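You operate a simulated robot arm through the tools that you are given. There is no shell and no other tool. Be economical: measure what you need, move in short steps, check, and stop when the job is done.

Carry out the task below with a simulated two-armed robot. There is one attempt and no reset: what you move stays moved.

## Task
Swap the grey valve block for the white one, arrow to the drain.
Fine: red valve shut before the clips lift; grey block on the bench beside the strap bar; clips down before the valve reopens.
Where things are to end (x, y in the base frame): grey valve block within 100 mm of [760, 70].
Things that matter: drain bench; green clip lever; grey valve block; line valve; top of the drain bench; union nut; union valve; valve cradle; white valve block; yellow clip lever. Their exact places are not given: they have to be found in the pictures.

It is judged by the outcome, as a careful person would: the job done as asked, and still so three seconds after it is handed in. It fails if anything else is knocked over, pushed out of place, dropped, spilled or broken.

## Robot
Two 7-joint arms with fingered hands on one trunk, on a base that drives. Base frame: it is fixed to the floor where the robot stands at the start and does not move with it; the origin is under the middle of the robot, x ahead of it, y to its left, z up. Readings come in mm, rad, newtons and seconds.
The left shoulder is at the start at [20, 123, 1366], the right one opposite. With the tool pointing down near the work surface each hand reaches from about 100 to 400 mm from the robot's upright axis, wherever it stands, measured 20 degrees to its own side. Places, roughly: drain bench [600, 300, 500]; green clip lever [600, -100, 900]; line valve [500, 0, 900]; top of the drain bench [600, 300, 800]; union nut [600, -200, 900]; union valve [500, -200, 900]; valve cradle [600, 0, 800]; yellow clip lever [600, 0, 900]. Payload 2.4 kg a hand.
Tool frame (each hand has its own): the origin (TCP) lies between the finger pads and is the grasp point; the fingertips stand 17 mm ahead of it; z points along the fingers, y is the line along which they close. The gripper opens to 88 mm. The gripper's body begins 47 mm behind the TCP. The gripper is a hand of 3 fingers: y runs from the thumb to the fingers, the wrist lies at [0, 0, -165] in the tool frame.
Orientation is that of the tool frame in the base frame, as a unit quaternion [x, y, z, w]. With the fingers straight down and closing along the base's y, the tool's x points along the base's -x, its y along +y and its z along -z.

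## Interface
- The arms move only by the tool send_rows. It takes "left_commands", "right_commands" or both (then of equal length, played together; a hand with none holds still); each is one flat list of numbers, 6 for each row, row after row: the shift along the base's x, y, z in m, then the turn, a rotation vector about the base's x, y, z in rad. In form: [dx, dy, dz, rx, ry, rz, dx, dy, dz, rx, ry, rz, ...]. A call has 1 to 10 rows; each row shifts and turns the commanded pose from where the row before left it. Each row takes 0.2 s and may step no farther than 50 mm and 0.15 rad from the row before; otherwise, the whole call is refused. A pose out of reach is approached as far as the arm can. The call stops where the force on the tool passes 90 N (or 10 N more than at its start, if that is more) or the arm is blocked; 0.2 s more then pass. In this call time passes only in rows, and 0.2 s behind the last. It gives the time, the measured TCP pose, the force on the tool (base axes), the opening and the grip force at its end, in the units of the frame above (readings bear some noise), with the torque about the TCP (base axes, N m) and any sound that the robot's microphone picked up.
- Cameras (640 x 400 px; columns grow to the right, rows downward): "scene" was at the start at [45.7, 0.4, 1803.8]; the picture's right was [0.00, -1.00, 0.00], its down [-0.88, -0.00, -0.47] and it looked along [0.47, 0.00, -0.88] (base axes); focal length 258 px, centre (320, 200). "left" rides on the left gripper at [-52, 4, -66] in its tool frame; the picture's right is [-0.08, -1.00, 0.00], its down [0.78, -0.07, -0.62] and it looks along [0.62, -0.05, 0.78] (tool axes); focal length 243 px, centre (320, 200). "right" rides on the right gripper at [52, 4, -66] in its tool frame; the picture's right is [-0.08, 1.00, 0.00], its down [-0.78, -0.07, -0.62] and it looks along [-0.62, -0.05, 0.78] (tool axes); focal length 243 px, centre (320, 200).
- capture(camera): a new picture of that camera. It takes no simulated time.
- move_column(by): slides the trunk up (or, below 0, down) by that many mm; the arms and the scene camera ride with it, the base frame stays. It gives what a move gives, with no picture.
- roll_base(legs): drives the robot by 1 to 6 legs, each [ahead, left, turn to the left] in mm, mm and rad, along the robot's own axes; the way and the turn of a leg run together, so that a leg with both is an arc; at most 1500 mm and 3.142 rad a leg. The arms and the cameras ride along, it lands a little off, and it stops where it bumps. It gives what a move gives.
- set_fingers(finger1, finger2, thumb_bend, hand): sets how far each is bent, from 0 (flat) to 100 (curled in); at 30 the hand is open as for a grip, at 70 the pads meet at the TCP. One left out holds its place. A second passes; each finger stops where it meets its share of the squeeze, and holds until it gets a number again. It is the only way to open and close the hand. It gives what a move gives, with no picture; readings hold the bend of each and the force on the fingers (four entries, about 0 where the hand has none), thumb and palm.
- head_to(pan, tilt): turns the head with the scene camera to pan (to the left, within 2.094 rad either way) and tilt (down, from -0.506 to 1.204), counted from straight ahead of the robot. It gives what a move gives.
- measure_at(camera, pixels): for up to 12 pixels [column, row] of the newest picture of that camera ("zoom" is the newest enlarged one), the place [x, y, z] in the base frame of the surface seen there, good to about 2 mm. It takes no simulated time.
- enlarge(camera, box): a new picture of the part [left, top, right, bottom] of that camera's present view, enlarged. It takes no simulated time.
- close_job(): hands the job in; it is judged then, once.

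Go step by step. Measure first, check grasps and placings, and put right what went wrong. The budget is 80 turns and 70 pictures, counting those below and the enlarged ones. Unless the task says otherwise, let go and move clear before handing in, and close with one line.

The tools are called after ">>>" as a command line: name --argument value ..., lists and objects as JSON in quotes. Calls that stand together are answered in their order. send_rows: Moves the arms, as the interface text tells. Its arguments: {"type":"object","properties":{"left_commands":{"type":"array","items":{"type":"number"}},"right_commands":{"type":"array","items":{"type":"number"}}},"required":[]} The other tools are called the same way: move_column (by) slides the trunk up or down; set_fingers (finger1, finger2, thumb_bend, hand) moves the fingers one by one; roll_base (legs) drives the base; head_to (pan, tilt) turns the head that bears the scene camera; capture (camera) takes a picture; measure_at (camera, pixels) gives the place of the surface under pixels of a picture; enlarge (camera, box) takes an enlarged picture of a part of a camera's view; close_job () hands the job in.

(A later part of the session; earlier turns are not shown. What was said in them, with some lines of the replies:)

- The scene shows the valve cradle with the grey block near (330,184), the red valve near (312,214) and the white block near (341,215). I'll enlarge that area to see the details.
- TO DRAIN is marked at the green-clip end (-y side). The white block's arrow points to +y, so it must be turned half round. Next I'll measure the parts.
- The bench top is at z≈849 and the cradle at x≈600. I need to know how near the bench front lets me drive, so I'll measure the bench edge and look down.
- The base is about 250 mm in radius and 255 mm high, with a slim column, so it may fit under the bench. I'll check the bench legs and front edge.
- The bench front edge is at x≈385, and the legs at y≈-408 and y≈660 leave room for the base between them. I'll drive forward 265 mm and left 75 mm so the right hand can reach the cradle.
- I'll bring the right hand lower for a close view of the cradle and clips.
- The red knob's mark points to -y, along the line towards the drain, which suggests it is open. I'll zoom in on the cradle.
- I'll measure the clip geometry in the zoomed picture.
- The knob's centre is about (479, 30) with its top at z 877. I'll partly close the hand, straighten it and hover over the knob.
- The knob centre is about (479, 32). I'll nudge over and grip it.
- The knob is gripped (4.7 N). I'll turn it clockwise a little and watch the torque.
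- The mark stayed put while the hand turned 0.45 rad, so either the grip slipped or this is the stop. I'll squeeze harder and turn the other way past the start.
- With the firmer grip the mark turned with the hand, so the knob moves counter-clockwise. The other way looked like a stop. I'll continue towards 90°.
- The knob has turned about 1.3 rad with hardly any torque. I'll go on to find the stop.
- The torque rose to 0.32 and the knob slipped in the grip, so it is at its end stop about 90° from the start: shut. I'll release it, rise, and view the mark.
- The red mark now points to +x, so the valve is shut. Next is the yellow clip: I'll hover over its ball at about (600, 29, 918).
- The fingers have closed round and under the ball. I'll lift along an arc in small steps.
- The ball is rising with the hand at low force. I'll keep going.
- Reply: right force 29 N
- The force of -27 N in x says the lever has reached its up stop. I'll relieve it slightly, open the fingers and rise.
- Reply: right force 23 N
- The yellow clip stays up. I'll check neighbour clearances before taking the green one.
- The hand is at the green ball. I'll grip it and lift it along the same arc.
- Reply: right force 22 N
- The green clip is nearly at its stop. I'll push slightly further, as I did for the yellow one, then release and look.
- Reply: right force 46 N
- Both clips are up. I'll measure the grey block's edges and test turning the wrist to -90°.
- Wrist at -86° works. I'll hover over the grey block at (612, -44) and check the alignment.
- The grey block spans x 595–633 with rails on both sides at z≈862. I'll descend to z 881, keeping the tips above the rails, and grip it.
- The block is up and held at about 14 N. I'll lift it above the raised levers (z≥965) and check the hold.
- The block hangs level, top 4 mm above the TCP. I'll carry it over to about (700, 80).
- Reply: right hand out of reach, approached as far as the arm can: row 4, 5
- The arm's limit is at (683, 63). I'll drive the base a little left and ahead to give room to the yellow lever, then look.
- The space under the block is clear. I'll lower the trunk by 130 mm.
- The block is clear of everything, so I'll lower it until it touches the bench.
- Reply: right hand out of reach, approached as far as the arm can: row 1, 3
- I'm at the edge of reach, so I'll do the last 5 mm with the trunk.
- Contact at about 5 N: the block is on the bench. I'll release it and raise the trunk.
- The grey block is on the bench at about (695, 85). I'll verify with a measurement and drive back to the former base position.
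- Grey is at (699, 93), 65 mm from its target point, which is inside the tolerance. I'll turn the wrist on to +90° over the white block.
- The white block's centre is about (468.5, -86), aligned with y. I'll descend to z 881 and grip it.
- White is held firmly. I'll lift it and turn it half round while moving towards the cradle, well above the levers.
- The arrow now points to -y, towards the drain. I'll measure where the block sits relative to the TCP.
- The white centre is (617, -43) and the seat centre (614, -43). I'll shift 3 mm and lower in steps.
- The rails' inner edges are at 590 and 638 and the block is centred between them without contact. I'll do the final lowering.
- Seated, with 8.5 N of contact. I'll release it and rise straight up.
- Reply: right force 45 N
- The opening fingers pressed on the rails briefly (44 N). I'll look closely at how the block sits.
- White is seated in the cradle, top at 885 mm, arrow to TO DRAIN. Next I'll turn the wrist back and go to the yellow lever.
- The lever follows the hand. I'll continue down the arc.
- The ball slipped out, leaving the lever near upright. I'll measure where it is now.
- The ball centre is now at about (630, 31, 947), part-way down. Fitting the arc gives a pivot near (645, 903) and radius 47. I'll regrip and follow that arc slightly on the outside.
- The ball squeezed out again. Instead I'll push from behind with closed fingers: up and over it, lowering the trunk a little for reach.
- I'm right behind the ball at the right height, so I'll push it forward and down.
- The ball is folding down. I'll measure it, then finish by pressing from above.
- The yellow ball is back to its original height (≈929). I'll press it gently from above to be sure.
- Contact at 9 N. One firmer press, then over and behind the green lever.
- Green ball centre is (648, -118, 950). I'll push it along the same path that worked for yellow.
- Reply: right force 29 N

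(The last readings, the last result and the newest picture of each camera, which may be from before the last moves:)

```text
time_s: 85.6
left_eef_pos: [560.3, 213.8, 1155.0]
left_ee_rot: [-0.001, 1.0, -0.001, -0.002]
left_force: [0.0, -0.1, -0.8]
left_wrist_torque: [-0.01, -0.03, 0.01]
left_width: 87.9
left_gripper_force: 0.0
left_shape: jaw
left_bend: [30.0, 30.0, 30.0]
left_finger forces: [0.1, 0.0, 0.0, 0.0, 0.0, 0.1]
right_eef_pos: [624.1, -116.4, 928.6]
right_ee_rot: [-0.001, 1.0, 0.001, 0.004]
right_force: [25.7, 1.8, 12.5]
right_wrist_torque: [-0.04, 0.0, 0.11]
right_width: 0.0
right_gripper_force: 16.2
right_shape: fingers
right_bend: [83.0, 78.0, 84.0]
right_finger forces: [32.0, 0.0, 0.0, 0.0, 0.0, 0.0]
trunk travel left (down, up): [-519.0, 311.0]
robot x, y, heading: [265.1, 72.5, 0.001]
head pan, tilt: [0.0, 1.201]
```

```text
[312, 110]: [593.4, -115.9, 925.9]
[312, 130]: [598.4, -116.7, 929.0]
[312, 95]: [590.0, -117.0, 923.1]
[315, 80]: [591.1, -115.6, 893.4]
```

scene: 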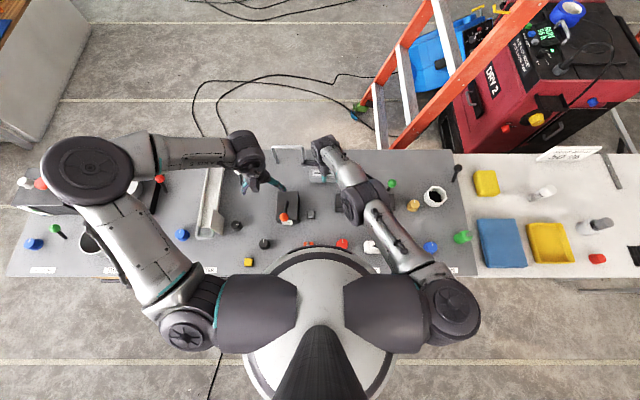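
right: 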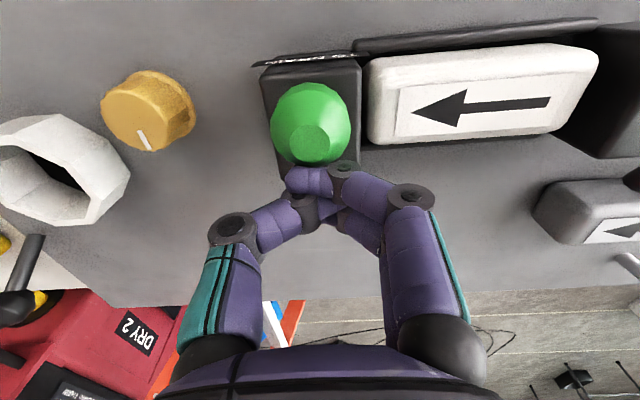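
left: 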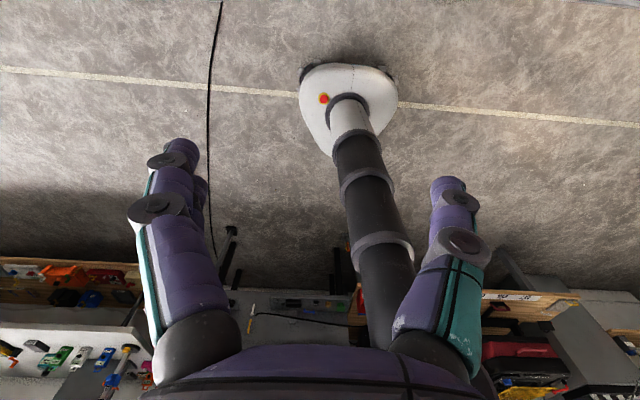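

Green is down at its stop. I'll back off, press from above, then rise to inspect both.

>>> send_rows --right_commands '[0.01, 0, 0.008, 0, 0, 0, 0.002, 0, 0.035, 0, 0, 0, -0.018, 0, 0.01, 0, 0, 0, -0.018, 0, 0, 0, 0, 0, 0, 0, -0.02, 0, 0, 0, 0, 0, -0.015, 0, 0, 0, 0, 0, -0.009, 0, 0, 0]'

>>> send_rows --right_commands '[0, 0, 0.04, 0, 0, 0, -0.02, 0.03, 0.04, 0, 0, 0, -0.035, 0.04, 0.02, 0, 0, 0]'

>>> capture --camera "right"

```text
time_s: 87.2
left_eef_pos: [558.3, 213.0, 1155.5]
left_ee_rot: [-0.001, 1.0, 0.001, 0.001]
left_force: [-0.6, 0.1, 0.1]
left_wrist_torque: [-0.02, 0.0, 0.01]
left_width: 88.0
left_gripper_force: 0.0
left_shape: jaw
left_bend: [30.0, 30.0, 30.0]
left_finger forces: [0.0, 0.1, 0.0, 0.0, 0.0, 0.1]
right_eef_pos: [593.9, -117.4, 937.4]
right_ee_rot: [0.0, 1.0, 0.0, 0.0]
right_force: [-1.0, -0.2, 5.2]
right_wrist_torque: [-0.01, -0.06, 0.02]
right_width: 0.1
right_gripper_force: 4.3
right_shape: fingers
right_bend: [79.0, 80.0, 83.0]
right_finger forces: [0.1, 8.1, 0.0, 0.1, 0.1, 0.0]
trunk travel left (down, up): [-519.0, 311.0]
robot x, y, heading: [267.7, 69.2, 0.001]
head pan, tilt: [0.0, 1.201]
```

```text
refused: row 2 steps farther than a row can; nothing moved
```

```text
11 pictures are left
```

right: 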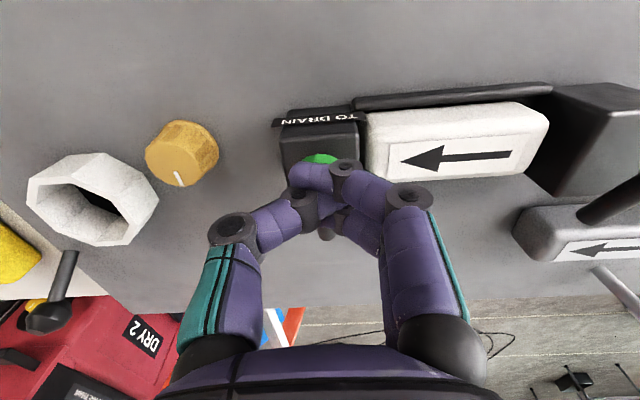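

Pressed at 5 N. I'll rise with smaller steps and inspect.

>>> send_rows --right_commands '[0, 0, 0.04, 0, 0, 0, -0.015, 0.03, 0.03, 0, 0, 0, -0.025, 0.03, 0.02, 0, 0, 0, -0.025, 0.015, 0.02, 0, 0, 0]'

>>> set_fingers --hand "right" --finger1 42 --finger2 42 --thumb_bend 42

>>> capture --camera "right"

```text
time_s: 88.2
left_eef_pos: [558.6, 213.2, 1155.9]
left_ee_rot: [-0.001, 1.0, 0.0, 0.0]
left_force: [0.6, 0.0, -1.3]
left_wrist_torque: [0.03, -0.02, -0.01]
left_width: 87.8
left_gripper_force: 0.0
left_shape: jaw
left_bend: [30.0, 30.0, 30.0]
left_finger forces: [0.1, 0.0, 0.1, 0.1, 0.1, 0.1]
right_eef_pos: [529.3, -42.3, 1047.8]
right_ee_rot: [0.0, 1.0, 0.0, 0.0]
right_force: [0.3, -0.4, -1.1]
right_wrist_torque: [0.0, -0.01, 0.01]
right_width: 0.1
right_gripper_force: 0.0
right_shape: fingers
right_bend: [79.0, 78.0, 83.0]
right_finger forces: [0.0, 0.0, 0.1, 0.0, 0.0, 0.1]
trunk travel left (down, up): [-519.0, 311.0]
robot x, y, heading: [263.5, 74.1, 0.004]
head pan, tilt: [0.0, 1.201]
```

```text
time_s: 89.2
left_eef_pos: [559.5, 214.3, 1155.1]
left_ee_rot: [-0.002, 1.0, 0.0, -0.001]
left_force: [-0.3, 0.5, 1.1]
left_wrist_torque: [-0.01, 0.01, 0.0]
left_width: 87.9
left_gripper_force: 0.1
left_shape: jaw
left_bend: [30.0, 30.0, 30.0]
left_finger forces: [0.1, 0.1, 0.0, 0.1, 0.0, 0.0]
right_eef_pos: [528.7, -42.3, 1046.6]
right_ee_rot: [0.0, 1.0, 0.0, 0.001]
right_force: [0.2, 0.5, 0.4]
right_wrist_torque: [-0.01, 0.02, 0.01]
right_width: 57.3
right_gripper_force: 0.0
right_shape: fingers
right_bend: [42.0, 42.0, 42.0]
right_finger forces: [0.1, 0.0, 0.0, 0.0, 0.0, 0.0]
trunk travel left (down, up): [-519.0, 311.0]
robot x, y, heading: [263.8, 74.0, 0.001]
head pan, tilt: [0.0, 1.201]
```

```text
10 pictures are left
```

right: 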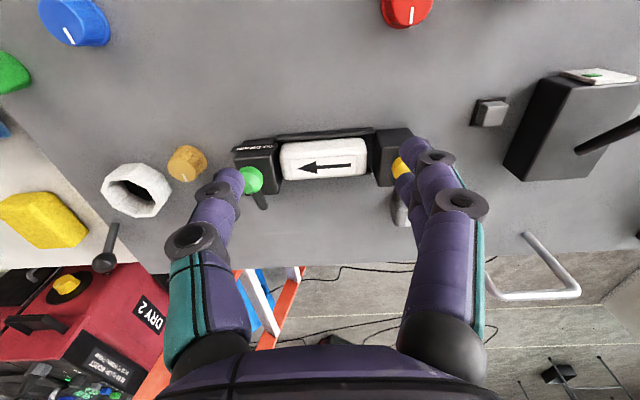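

Both clips are down and the white arrow points to the drain. Now I'll reopen the red valve: pre-turn the wrist +1.05 rad and hover over the knob at (479, 31).

>>> measure_at --camera "right" --pixels '[[250, 182], [397, 168], [325, 160], [405, 215]]'

>>> send_rows --right_commands '[-0.01, 0.01, 0, 0, 0, 0.15, -0.01, 0.01, 0, 0, 0, 0.15, -0.01, 0.01, -0.02, 0, 0, 0.15, -0.01, 0.015, -0.02, 0, 0, 0.15, -0.01, 0.015, -0.02, 0, 0, 0.15, 0, 0.0135, -0.02, 0, 0, 0.15, 0, 0, -0.03, 0, 0, 0.15]'

>>> capture --camera "right"

```text
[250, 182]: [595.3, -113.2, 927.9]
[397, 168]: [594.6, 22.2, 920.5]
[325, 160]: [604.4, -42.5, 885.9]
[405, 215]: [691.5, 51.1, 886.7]
```

```text
time_s: 90.8
left_eef_pos: [558.1, 212.6, 1154.7]
left_ee_rot: [-0.001, 1.0, 0.0, 0.001]
left_force: [0.4, 0.5, -0.4]
left_wrist_torque: [-0.01, 0.0, -0.01]
left_width: 87.8
left_gripper_force: 0.0
left_shape: jaw
left_bend: [30.0, 30.0, 30.0]
left_finger forces: [0.0, 0.1, 0.1, 0.1, 0.0, 0.1]
right_eef_pos: [481.8, 26.3, 944.1]
right_ee_rot: [-0.477, 0.879, 0.005, 0.002]
right_force: [0.4, -0.1, -0.3]
right_wrist_torque: [-0.02, 0.0, -0.01]
right_width: 57.7
right_gripper_force: 0.0
right_shape: fingers
right_bend: [42.0, 42.0, 42.0]
right_finger forces: [0.0, 0.0, 0.0, 0.1, 0.0, 0.0]
right hand out of reach, approached as far as the arm can: row 4
trunk travel left (down, up): [-519.0, 311.0]
robot x, y, heading: [263.3, 73.1, 0.001]
head pan, tilt: [0.0, 1.201]
```

```text
9 pictures are left
```

right: 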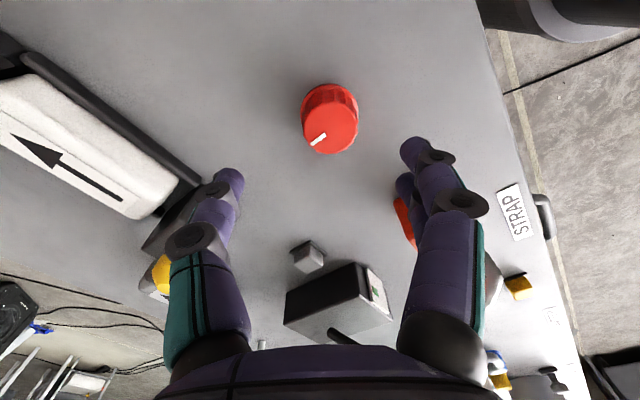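

The lowered trunk makes this spot too close to the arm. I'll raise the trunk back 60 mm and come down with the arm.

>>> move_column --by 60

>>> send_rows --right_commands '[-0.001, 0.002, -0.03, 0, 0, 0, -0.001, 0.002, -0.03, 0, 0, 0]'

```text
time_s: 91.8
left_eef_pos: [558.5, 214.0, 1215.1]
left_ee_rot: [-0.001, 1.0, 0.0, 0.0]
left_force: [0.1, -0.2, 0.6]
left_wrist_torque: [-0.04, 0.02, -0.02]
left_width: 87.6
left_gripper_force: 0.0
left_shape: jaw
left_bend: [30.0, 30.0, 30.0]
left_finger forces: [0.0, 0.0, 0.1, 0.0, 0.0, 0.1]
right_eef_pos: [482.0, 27.1, 1005.4]
right_ee_rot: [-0.476, 0.879, 0.004, 0.001]
right_force: [-0.1, 0.4, -0.8]
right_wrist_torque: [0.0, 0.0, 0.01]
right_width: 57.5
right_gripper_force: 0.1
right_shape: fingers
right_bend: [42.0, 42.0, 42.0]
right_finger forces: [0.0, 0.1, 0.0, 0.0, 0.0, 0.0]
trunk travel left (down, up): [-579.0, 251.0]
robot x, y, heading: [263.2, 75.6, 0.0]
head pan, tilt: [0.0, 1.201]
```

```text
time_s: 92.4
left_eef_pos: [558.8, 213.8, 1213.7]
left_ee_rot: [-0.002, 1.0, -0.001, -0.001]
left_force: [0.2, 0.1, -0.4]
left_wrist_torque: [0.02, 0.01, -0.01]
left_width: 87.8
left_gripper_force: 0.0
left_shape: jaw
left_bend: [30.0, 30.0, 30.0]
left_finger forces: [0.1, 0.1, 0.0, 0.0, 0.0, 0.1]
right_eef_pos: [476.9, 26.8, 945.6]
right_ee_rot: [-0.475, 0.88, 0.006, 0.005]
right_force: [-0.1, -0.6, 0.0]
right_wrist_torque: [0.02, 0.04, 0.04]
right_width: 57.5
right_gripper_force: 0.2
right_shape: fingers
right_bend: [42.0, 42.0, 42.0]
right_finger forces: [0.0, 0.0, 0.1, 0.1, 0.0, 0.0]
right hand out of reach, approached as far as the arm can: row 2
trunk travel left (down, up): [-579.0, 251.0]
robot x, y, heading: [265.6, 72.4, -0.005]
head pan, tilt: [0.0, 1.201]
```

The arm is still at a limit in this wrist pose. I'll turn back to yaw 0, where this spot worked before, and retry.

>>> send_rows --right_commands '[0, 0, 0.02, 0, 0, -0.15, 0, 0, 0, 0, 0, -0.15, 0, 0, 0, 0, 0, -0.15, 0, 0, 0, 0, 0, -0.15, 0, 0, 0, 0, 0, -0.15, 0, 0, 0, 0, 0, -0.15, 0, 0, 0, 0, 0, -0.15]'

>>> send_rows --right_commands '[0, 0, -0.03, 0, 0, 0, 0, 0, -0.03, 0, 0, 0]'

```text
time_s: 94.0
left_eef_pos: [558.8, 213.3, 1214.0]
left_ee_rot: [-0.001, 1.0, 0.0, 0.0]
left_force: [1.2, 0.5, 0.5]
left_wrist_torque: [0.0, -0.01, 0.0]
left_width: 88.1
left_gripper_force: 0.0
left_shape: jaw
left_bend: [30.0, 30.0, 30.0]
left_finger forces: [0.0, 0.0, 0.0, 0.1, 0.0, 0.0]
right_eef_pos: [478.0, 26.3, 964.7]
right_ee_rot: [0.029, 1.0, 0.002, 0.004]
right_force: [-0.1, -0.1, -0.2]
right_wrist_torque: [-0.01, 0.0, 0.0]
right_width: 57.8
right_gripper_force: 0.1
right_shape: fingers
right_bend: [42.0, 42.0, 42.0]
right_finger forces: [0.1, 0.0, 0.0, 0.1, 0.0, 0.1]
trunk travel left (down, up): [-579.0, 251.0]
robot x, y, heading: [260.5, 73.0, -0.006]
head pan, tilt: [0.0, 1.201]
```

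```text
time_s: 94.6
left_eef_pos: [557.7, 212.7, 1214.3]
left_ee_rot: [-0.001, 1.0, 0.001, 0.0]
left_force: [0.2, -0.7, -0.2]
left_wrist_torque: [-0.02, -0.01, 0.03]
left_width: 87.8
left_gripper_force: 0.0
left_shape: jaw
left_bend: [30.0, 30.0, 30.0]
left_finger forces: [0.0, 0.1, 0.1, 0.0, 0.0, 0.0]
right_eef_pos: [477.6, 27.2, 904.7]
right_ee_rot: [0.028, 1.0, 0.004, 0.004]
right_force: [-0.1, 0.6, 0.2]
right_wrist_torque: [0.03, -0.01, 0.02]
right_width: 57.7
right_gripper_force: 0.0
right_shape: fingers
right_bend: [42.0, 42.0, 42.0]
right_finger forces: [0.0, 0.0, 0.0, 0.0, 0.1, 0.0]
trunk travel left (down, up): [-579.0, 251.0]
robot x, y, heading: [265.3, 73.1, -0.001]
head pan, tilt: [0.0, 1.201]
```

That works at yaw 0. I'll correct y and pre-turn about +0.75 at this height.

>>> send_rows --right_commands '[0.001, 0.004, 0, 0, 0, 0.15, 0, 0, 0, 0, 0, 0.15, 0, 0, 0, 0, 0, 0.15, 0, 0, 0, 0, 0, 0.15, 0, 0, 0, 0, 0, 0.15]'

>>> capture --camera "right"

```text
time_s: 95.8
left_eef_pos: [559.4, 213.1, 1214.6]
left_ee_rot: [-0.001, 1.0, -0.001, 0.0]
left_force: [0.1, 0.2, -0.3]
left_wrist_torque: [0.01, 0.02, -0.01]
left_width: 87.9
left_gripper_force: 0.1
left_shape: jaw
left_bend: [30.0, 30.0, 30.0]
left_finger forces: [0.1, 0.0, 0.0, 0.0, 0.0, 0.1]
right_eef_pos: [479.7, 31.9, 905.3]
right_ee_rot: [-0.341, 0.94, 0.004, 0.003]
right_force: [-0.5, -0.6, -0.5]
right_wrist_torque: [0.01, -0.01, 0.01]
right_width: 57.8
right_gripper_force: 0.1
right_shape: fingers
right_bend: [42.0, 42.0, 42.0]
right_finger forces: [0.1, 0.1, 0.1, 0.0, 0.1, 0.1]
trunk travel left (down, up): [-579.0, 251.0]
robot x, y, heading: [265.7, 75.3, 0.003]
head pan, tilt: [0.0, 1.201]
```

```text
8 pictures are left
```

right: 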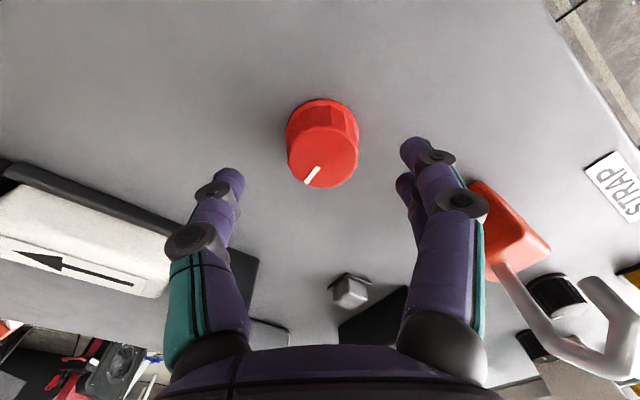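

Well centred. I'll descend, grip firmly and turn clockwise.

>>> send_rows --right_commands '[-0.001, 0, -0.02, 0, 0, 0, 0, 0, -0.013, 0, 0, 0]'

>>> set_fingers --hand "right" --finger1 90 --finger2 90 --thumb_bend 90

>>> send_rows --right_commands '[0, 0, 0, 0, 0, -0.15, 0, 0, 0, 0, 0, -0.15, 0, 0, 0, 0, 0, -0.15, 0, 0, 0, 0, 0, -0.15, 0, 0, 0, 0, 0, -0.15, 0, 0, 0, 0, 0, -0.15, 0, 0, 0, 0, 0, -0.15, 0, 0, 0, 0, 0, -0.15, 0, 0, 0, 0, 0, -0.15]'

>>> enlarge --camera "right" --box '[240, 130, 420, 242]'

```text
time_s: 96.4
left_eef_pos: [557.6, 213.1, 1214.8]
left_ee_rot: [-0.001, 1.0, -0.001, 0.0]
left_force: [0.5, 0.6, -0.5]
left_wrist_torque: [0.0, -0.01, 0.03]
left_width: 87.7
left_gripper_force: 0.0
left_shape: jaw
left_bend: [30.0, 30.0, 30.0]
left_finger forces: [0.1, 0.0, 0.0, 0.1, 0.1, 0.1]
right_eef_pos: [474.5, 27.4, 874.7]
right_ee_rot: [-0.34, 0.94, 0.005, 0.004]
right_force: [-0.2, 0.1, -0.1]
right_wrist_torque: [-0.01, -0.02, -0.01]
right_width: 57.6
right_gripper_force: 0.1
right_shape: fingers
right_bend: [42.0, 42.0, 42.0]
right_finger forces: [0.0, 0.0, 0.0, 0.0, 0.0, 0.0]
right hand out of reach, approached as far as the arm can: row 2
trunk travel left (down, up): [-579.0, 251.0]
robot x, y, heading: [263.3, 72.2, -0.001]
head pan, tilt: [0.0, 1.201]
```

```text
time_s: 97.4
left_eef_pos: [558.0, 211.9, 1216.1]
left_ee_rot: [0.0, 1.0, 0.001, 0.0]
left_force: [0.0, -0.8, 1.2]
left_wrist_torque: [-0.02, 0.02, -0.02]
left_width: 88.0
left_gripper_force: 0.0
left_shape: jaw
left_bend: [30.0, 30.0, 30.0]
left_finger forces: [0.1, 0.0, 0.1, 0.0, 0.0, 0.0]
right_eef_pos: [473.4, 24.6, 874.6]
right_ee_rot: [-0.339, 0.941, 0.005, 0.004]
right_force: [-5.6, -7.4, -10.8]
right_wrist_torque: [-0.06, 0.1, 0.04]
right_width: 12.5
right_gripper_force: 17.6
right_shape: fingers
right_bend: [70.0, 57.0, 64.0]
right_finger forces: [10.5, 8.1, 0.0, 0.0, 17.9, 0.0]
trunk travel left (down, up): [-579.0, 251.0]
robot x, y, heading: [261.8, 70.1, 0.002]
head pan, tilt: [0.0, 1.201]
```

```text
time_s: 99.4
left_eef_pos: [554.7, 217.5, 1215.0]
left_ee_rot: [-0.002, 1.0, -0.002, 0.001]
left_force: [-0.2, -0.7, 0.3]
left_wrist_torque: [0.01, 0.0, 0.01]
left_width: 87.5
left_gripper_force: 0.1
left_shape: jaw
left_bend: [30.0, 30.0, 30.0]
left_finger forces: [0.0, 0.0, 0.1, 0.1, 0.0, 0.0]
right_eef_pos: [469.1, 31.8, 874.9]
right_ee_rot: [0.323, 0.946, 0.004, 0.0]
right_force: [-28.6, 32.8, -13.2]
right_wrist_torque: [0.55, 0.45, 0.34]
right_width: 14.5
right_gripper_force: 29.8
right_shape: fingers
right_bend: [65.0, 53.0, 66.0]
right_finger forces: [32.0, 10.1, 0.0, 0.1, 17.4, 0.0]
trunk travel left (down, up): [-579.0, 251.0]
robot x, y, heading: [263.9, 73.8, 0.004]
head pan, tilt: [0.0, 1.201]
```

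```text
3.56 times, centred on (330, 186) of right
```

zoom: 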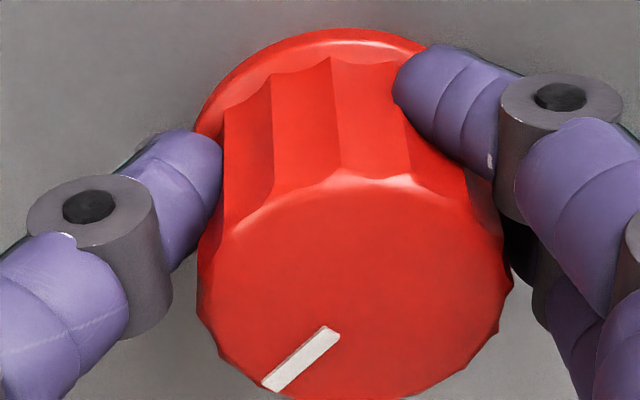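

The mark measured against the hand's yaw, plus the rise in torque, says the knob is back at its open stop. I'll release, rise and check.

>>> set_fingers --hand "right" --finger1 38 --finger2 38 --thumb_bend 38

>>> send_rows --right_commands '[0, 0, 0.04, 0, 0, 0, 0, 0, 0.04, 0, 0, 0.15, 0, 0, 0.04, 0, 0, 0.15, 0, 0, 0.04, 0, 0, 0.15, -0.01, 0, 0.04, 0, 0, 0.15]'

>>> capture --camera "right"

```text
time_s: 100.4
left_eef_pos: [558.0, 213.8, 1214.4]
left_ee_rot: [-0.001, 1.0, 0.0, 0.0]
left_force: [-0.1, 0.7, 0.1]
left_wrist_torque: [0.0, -0.02, 0.03]
left_width: 87.9
left_gripper_force: 0.1
left_shape: jaw
left_bend: [30.0, 30.0, 30.0]
left_finger forces: [0.1, 0.0, 0.0, 0.0, 0.1, 0.0]
right_eef_pos: [473.6, 26.3, 874.1]
right_ee_rot: [0.323, 0.947, 0.001, 0.005]
right_force: [0.4, 0.5, -0.3]
right_wrist_torque: [0.0, 0.02, 0.01]
right_width: 66.7
right_gripper_force: 0.0
right_shape: fingers
right_bend: [38.0, 38.0, 38.0]
right_finger forces: [0.0, 0.1, 0.1, 0.0, 0.0, 0.1]
trunk travel left (down, up): [-579.0, 251.0]
robot x, y, heading: [266.5, 70.5, 0.009]
head pan, tilt: [0.0, 1.201]
```

```text
time_s: 101.6
left_eef_pos: [557.1, 212.7, 1215.4]
left_ee_rot: [0.0, 1.0, 0.0, 0.0]
left_force: [-0.2, 0.6, -0.5]
left_wrist_torque: [-0.02, -0.01, -0.03]
left_width: 88.0
left_gripper_force: 0.1
left_shape: jaw
left_bend: [30.0, 30.0, 30.0]
left_finger forces: [0.1, 0.1, 0.0, 0.0, 0.1, 0.1]
right_eef_pos: [463.7, 26.0, 1075.7]
right_ee_rot: [0.027, 1.0, 0.002, 0.004]
right_force: [-0.3, 0.2, -0.8]
right_wrist_torque: [-0.01, -0.02, 0.01]
right_width: 66.5
right_gripper_force: 0.2
right_shape: fingers
right_bend: [38.0, 38.0, 38.0]
right_finger forces: [0.1, 0.0, 0.0, 0.1, 0.0, 0.0]
trunk travel left (down, up): [-579.0, 251.0]
robot x, y, heading: [266.9, 72.3, 0.002]
head pan, tilt: [0.0, 1.201]
```

```text
6 pictures are left
```

right: 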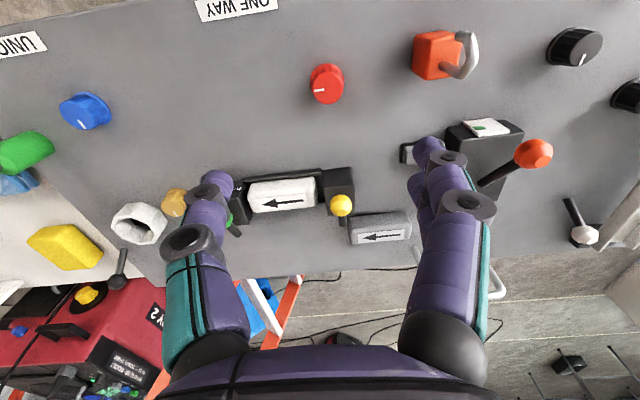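

>>> enlarge --camera "right" --box '[210, 50, 430, 255]'

>>> measure_at --camera "right" --pixels '[[341, 205], [380, 228], [265, 195], [305, 195], [318, 90], [326, 90]]'

```text
1.95 times, centred on (320, 152) of right
```

zoom: 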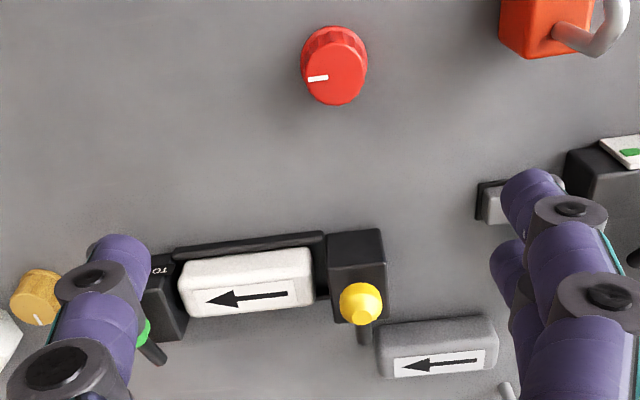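

```text
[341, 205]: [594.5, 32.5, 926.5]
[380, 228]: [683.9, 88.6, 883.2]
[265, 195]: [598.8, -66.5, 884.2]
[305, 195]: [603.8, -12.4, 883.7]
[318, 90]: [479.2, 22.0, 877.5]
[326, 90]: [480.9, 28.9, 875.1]
```

The red mark is back along the line (-y), both clips are down, and the white block is seated with its arrow to TO DRAIN. Grey stands at about (699, 93), and the hand is clear, so I'll hand it in.

>>> close_job

```text
The job is handed in.
```

The white valve block is in the cradle in place of the grey one, with its arrow to the drain. The red valve was shut before the clips lifted and reopened once both were down. The grey block is on the bench at about (699, 93), 65 mm from its mark.
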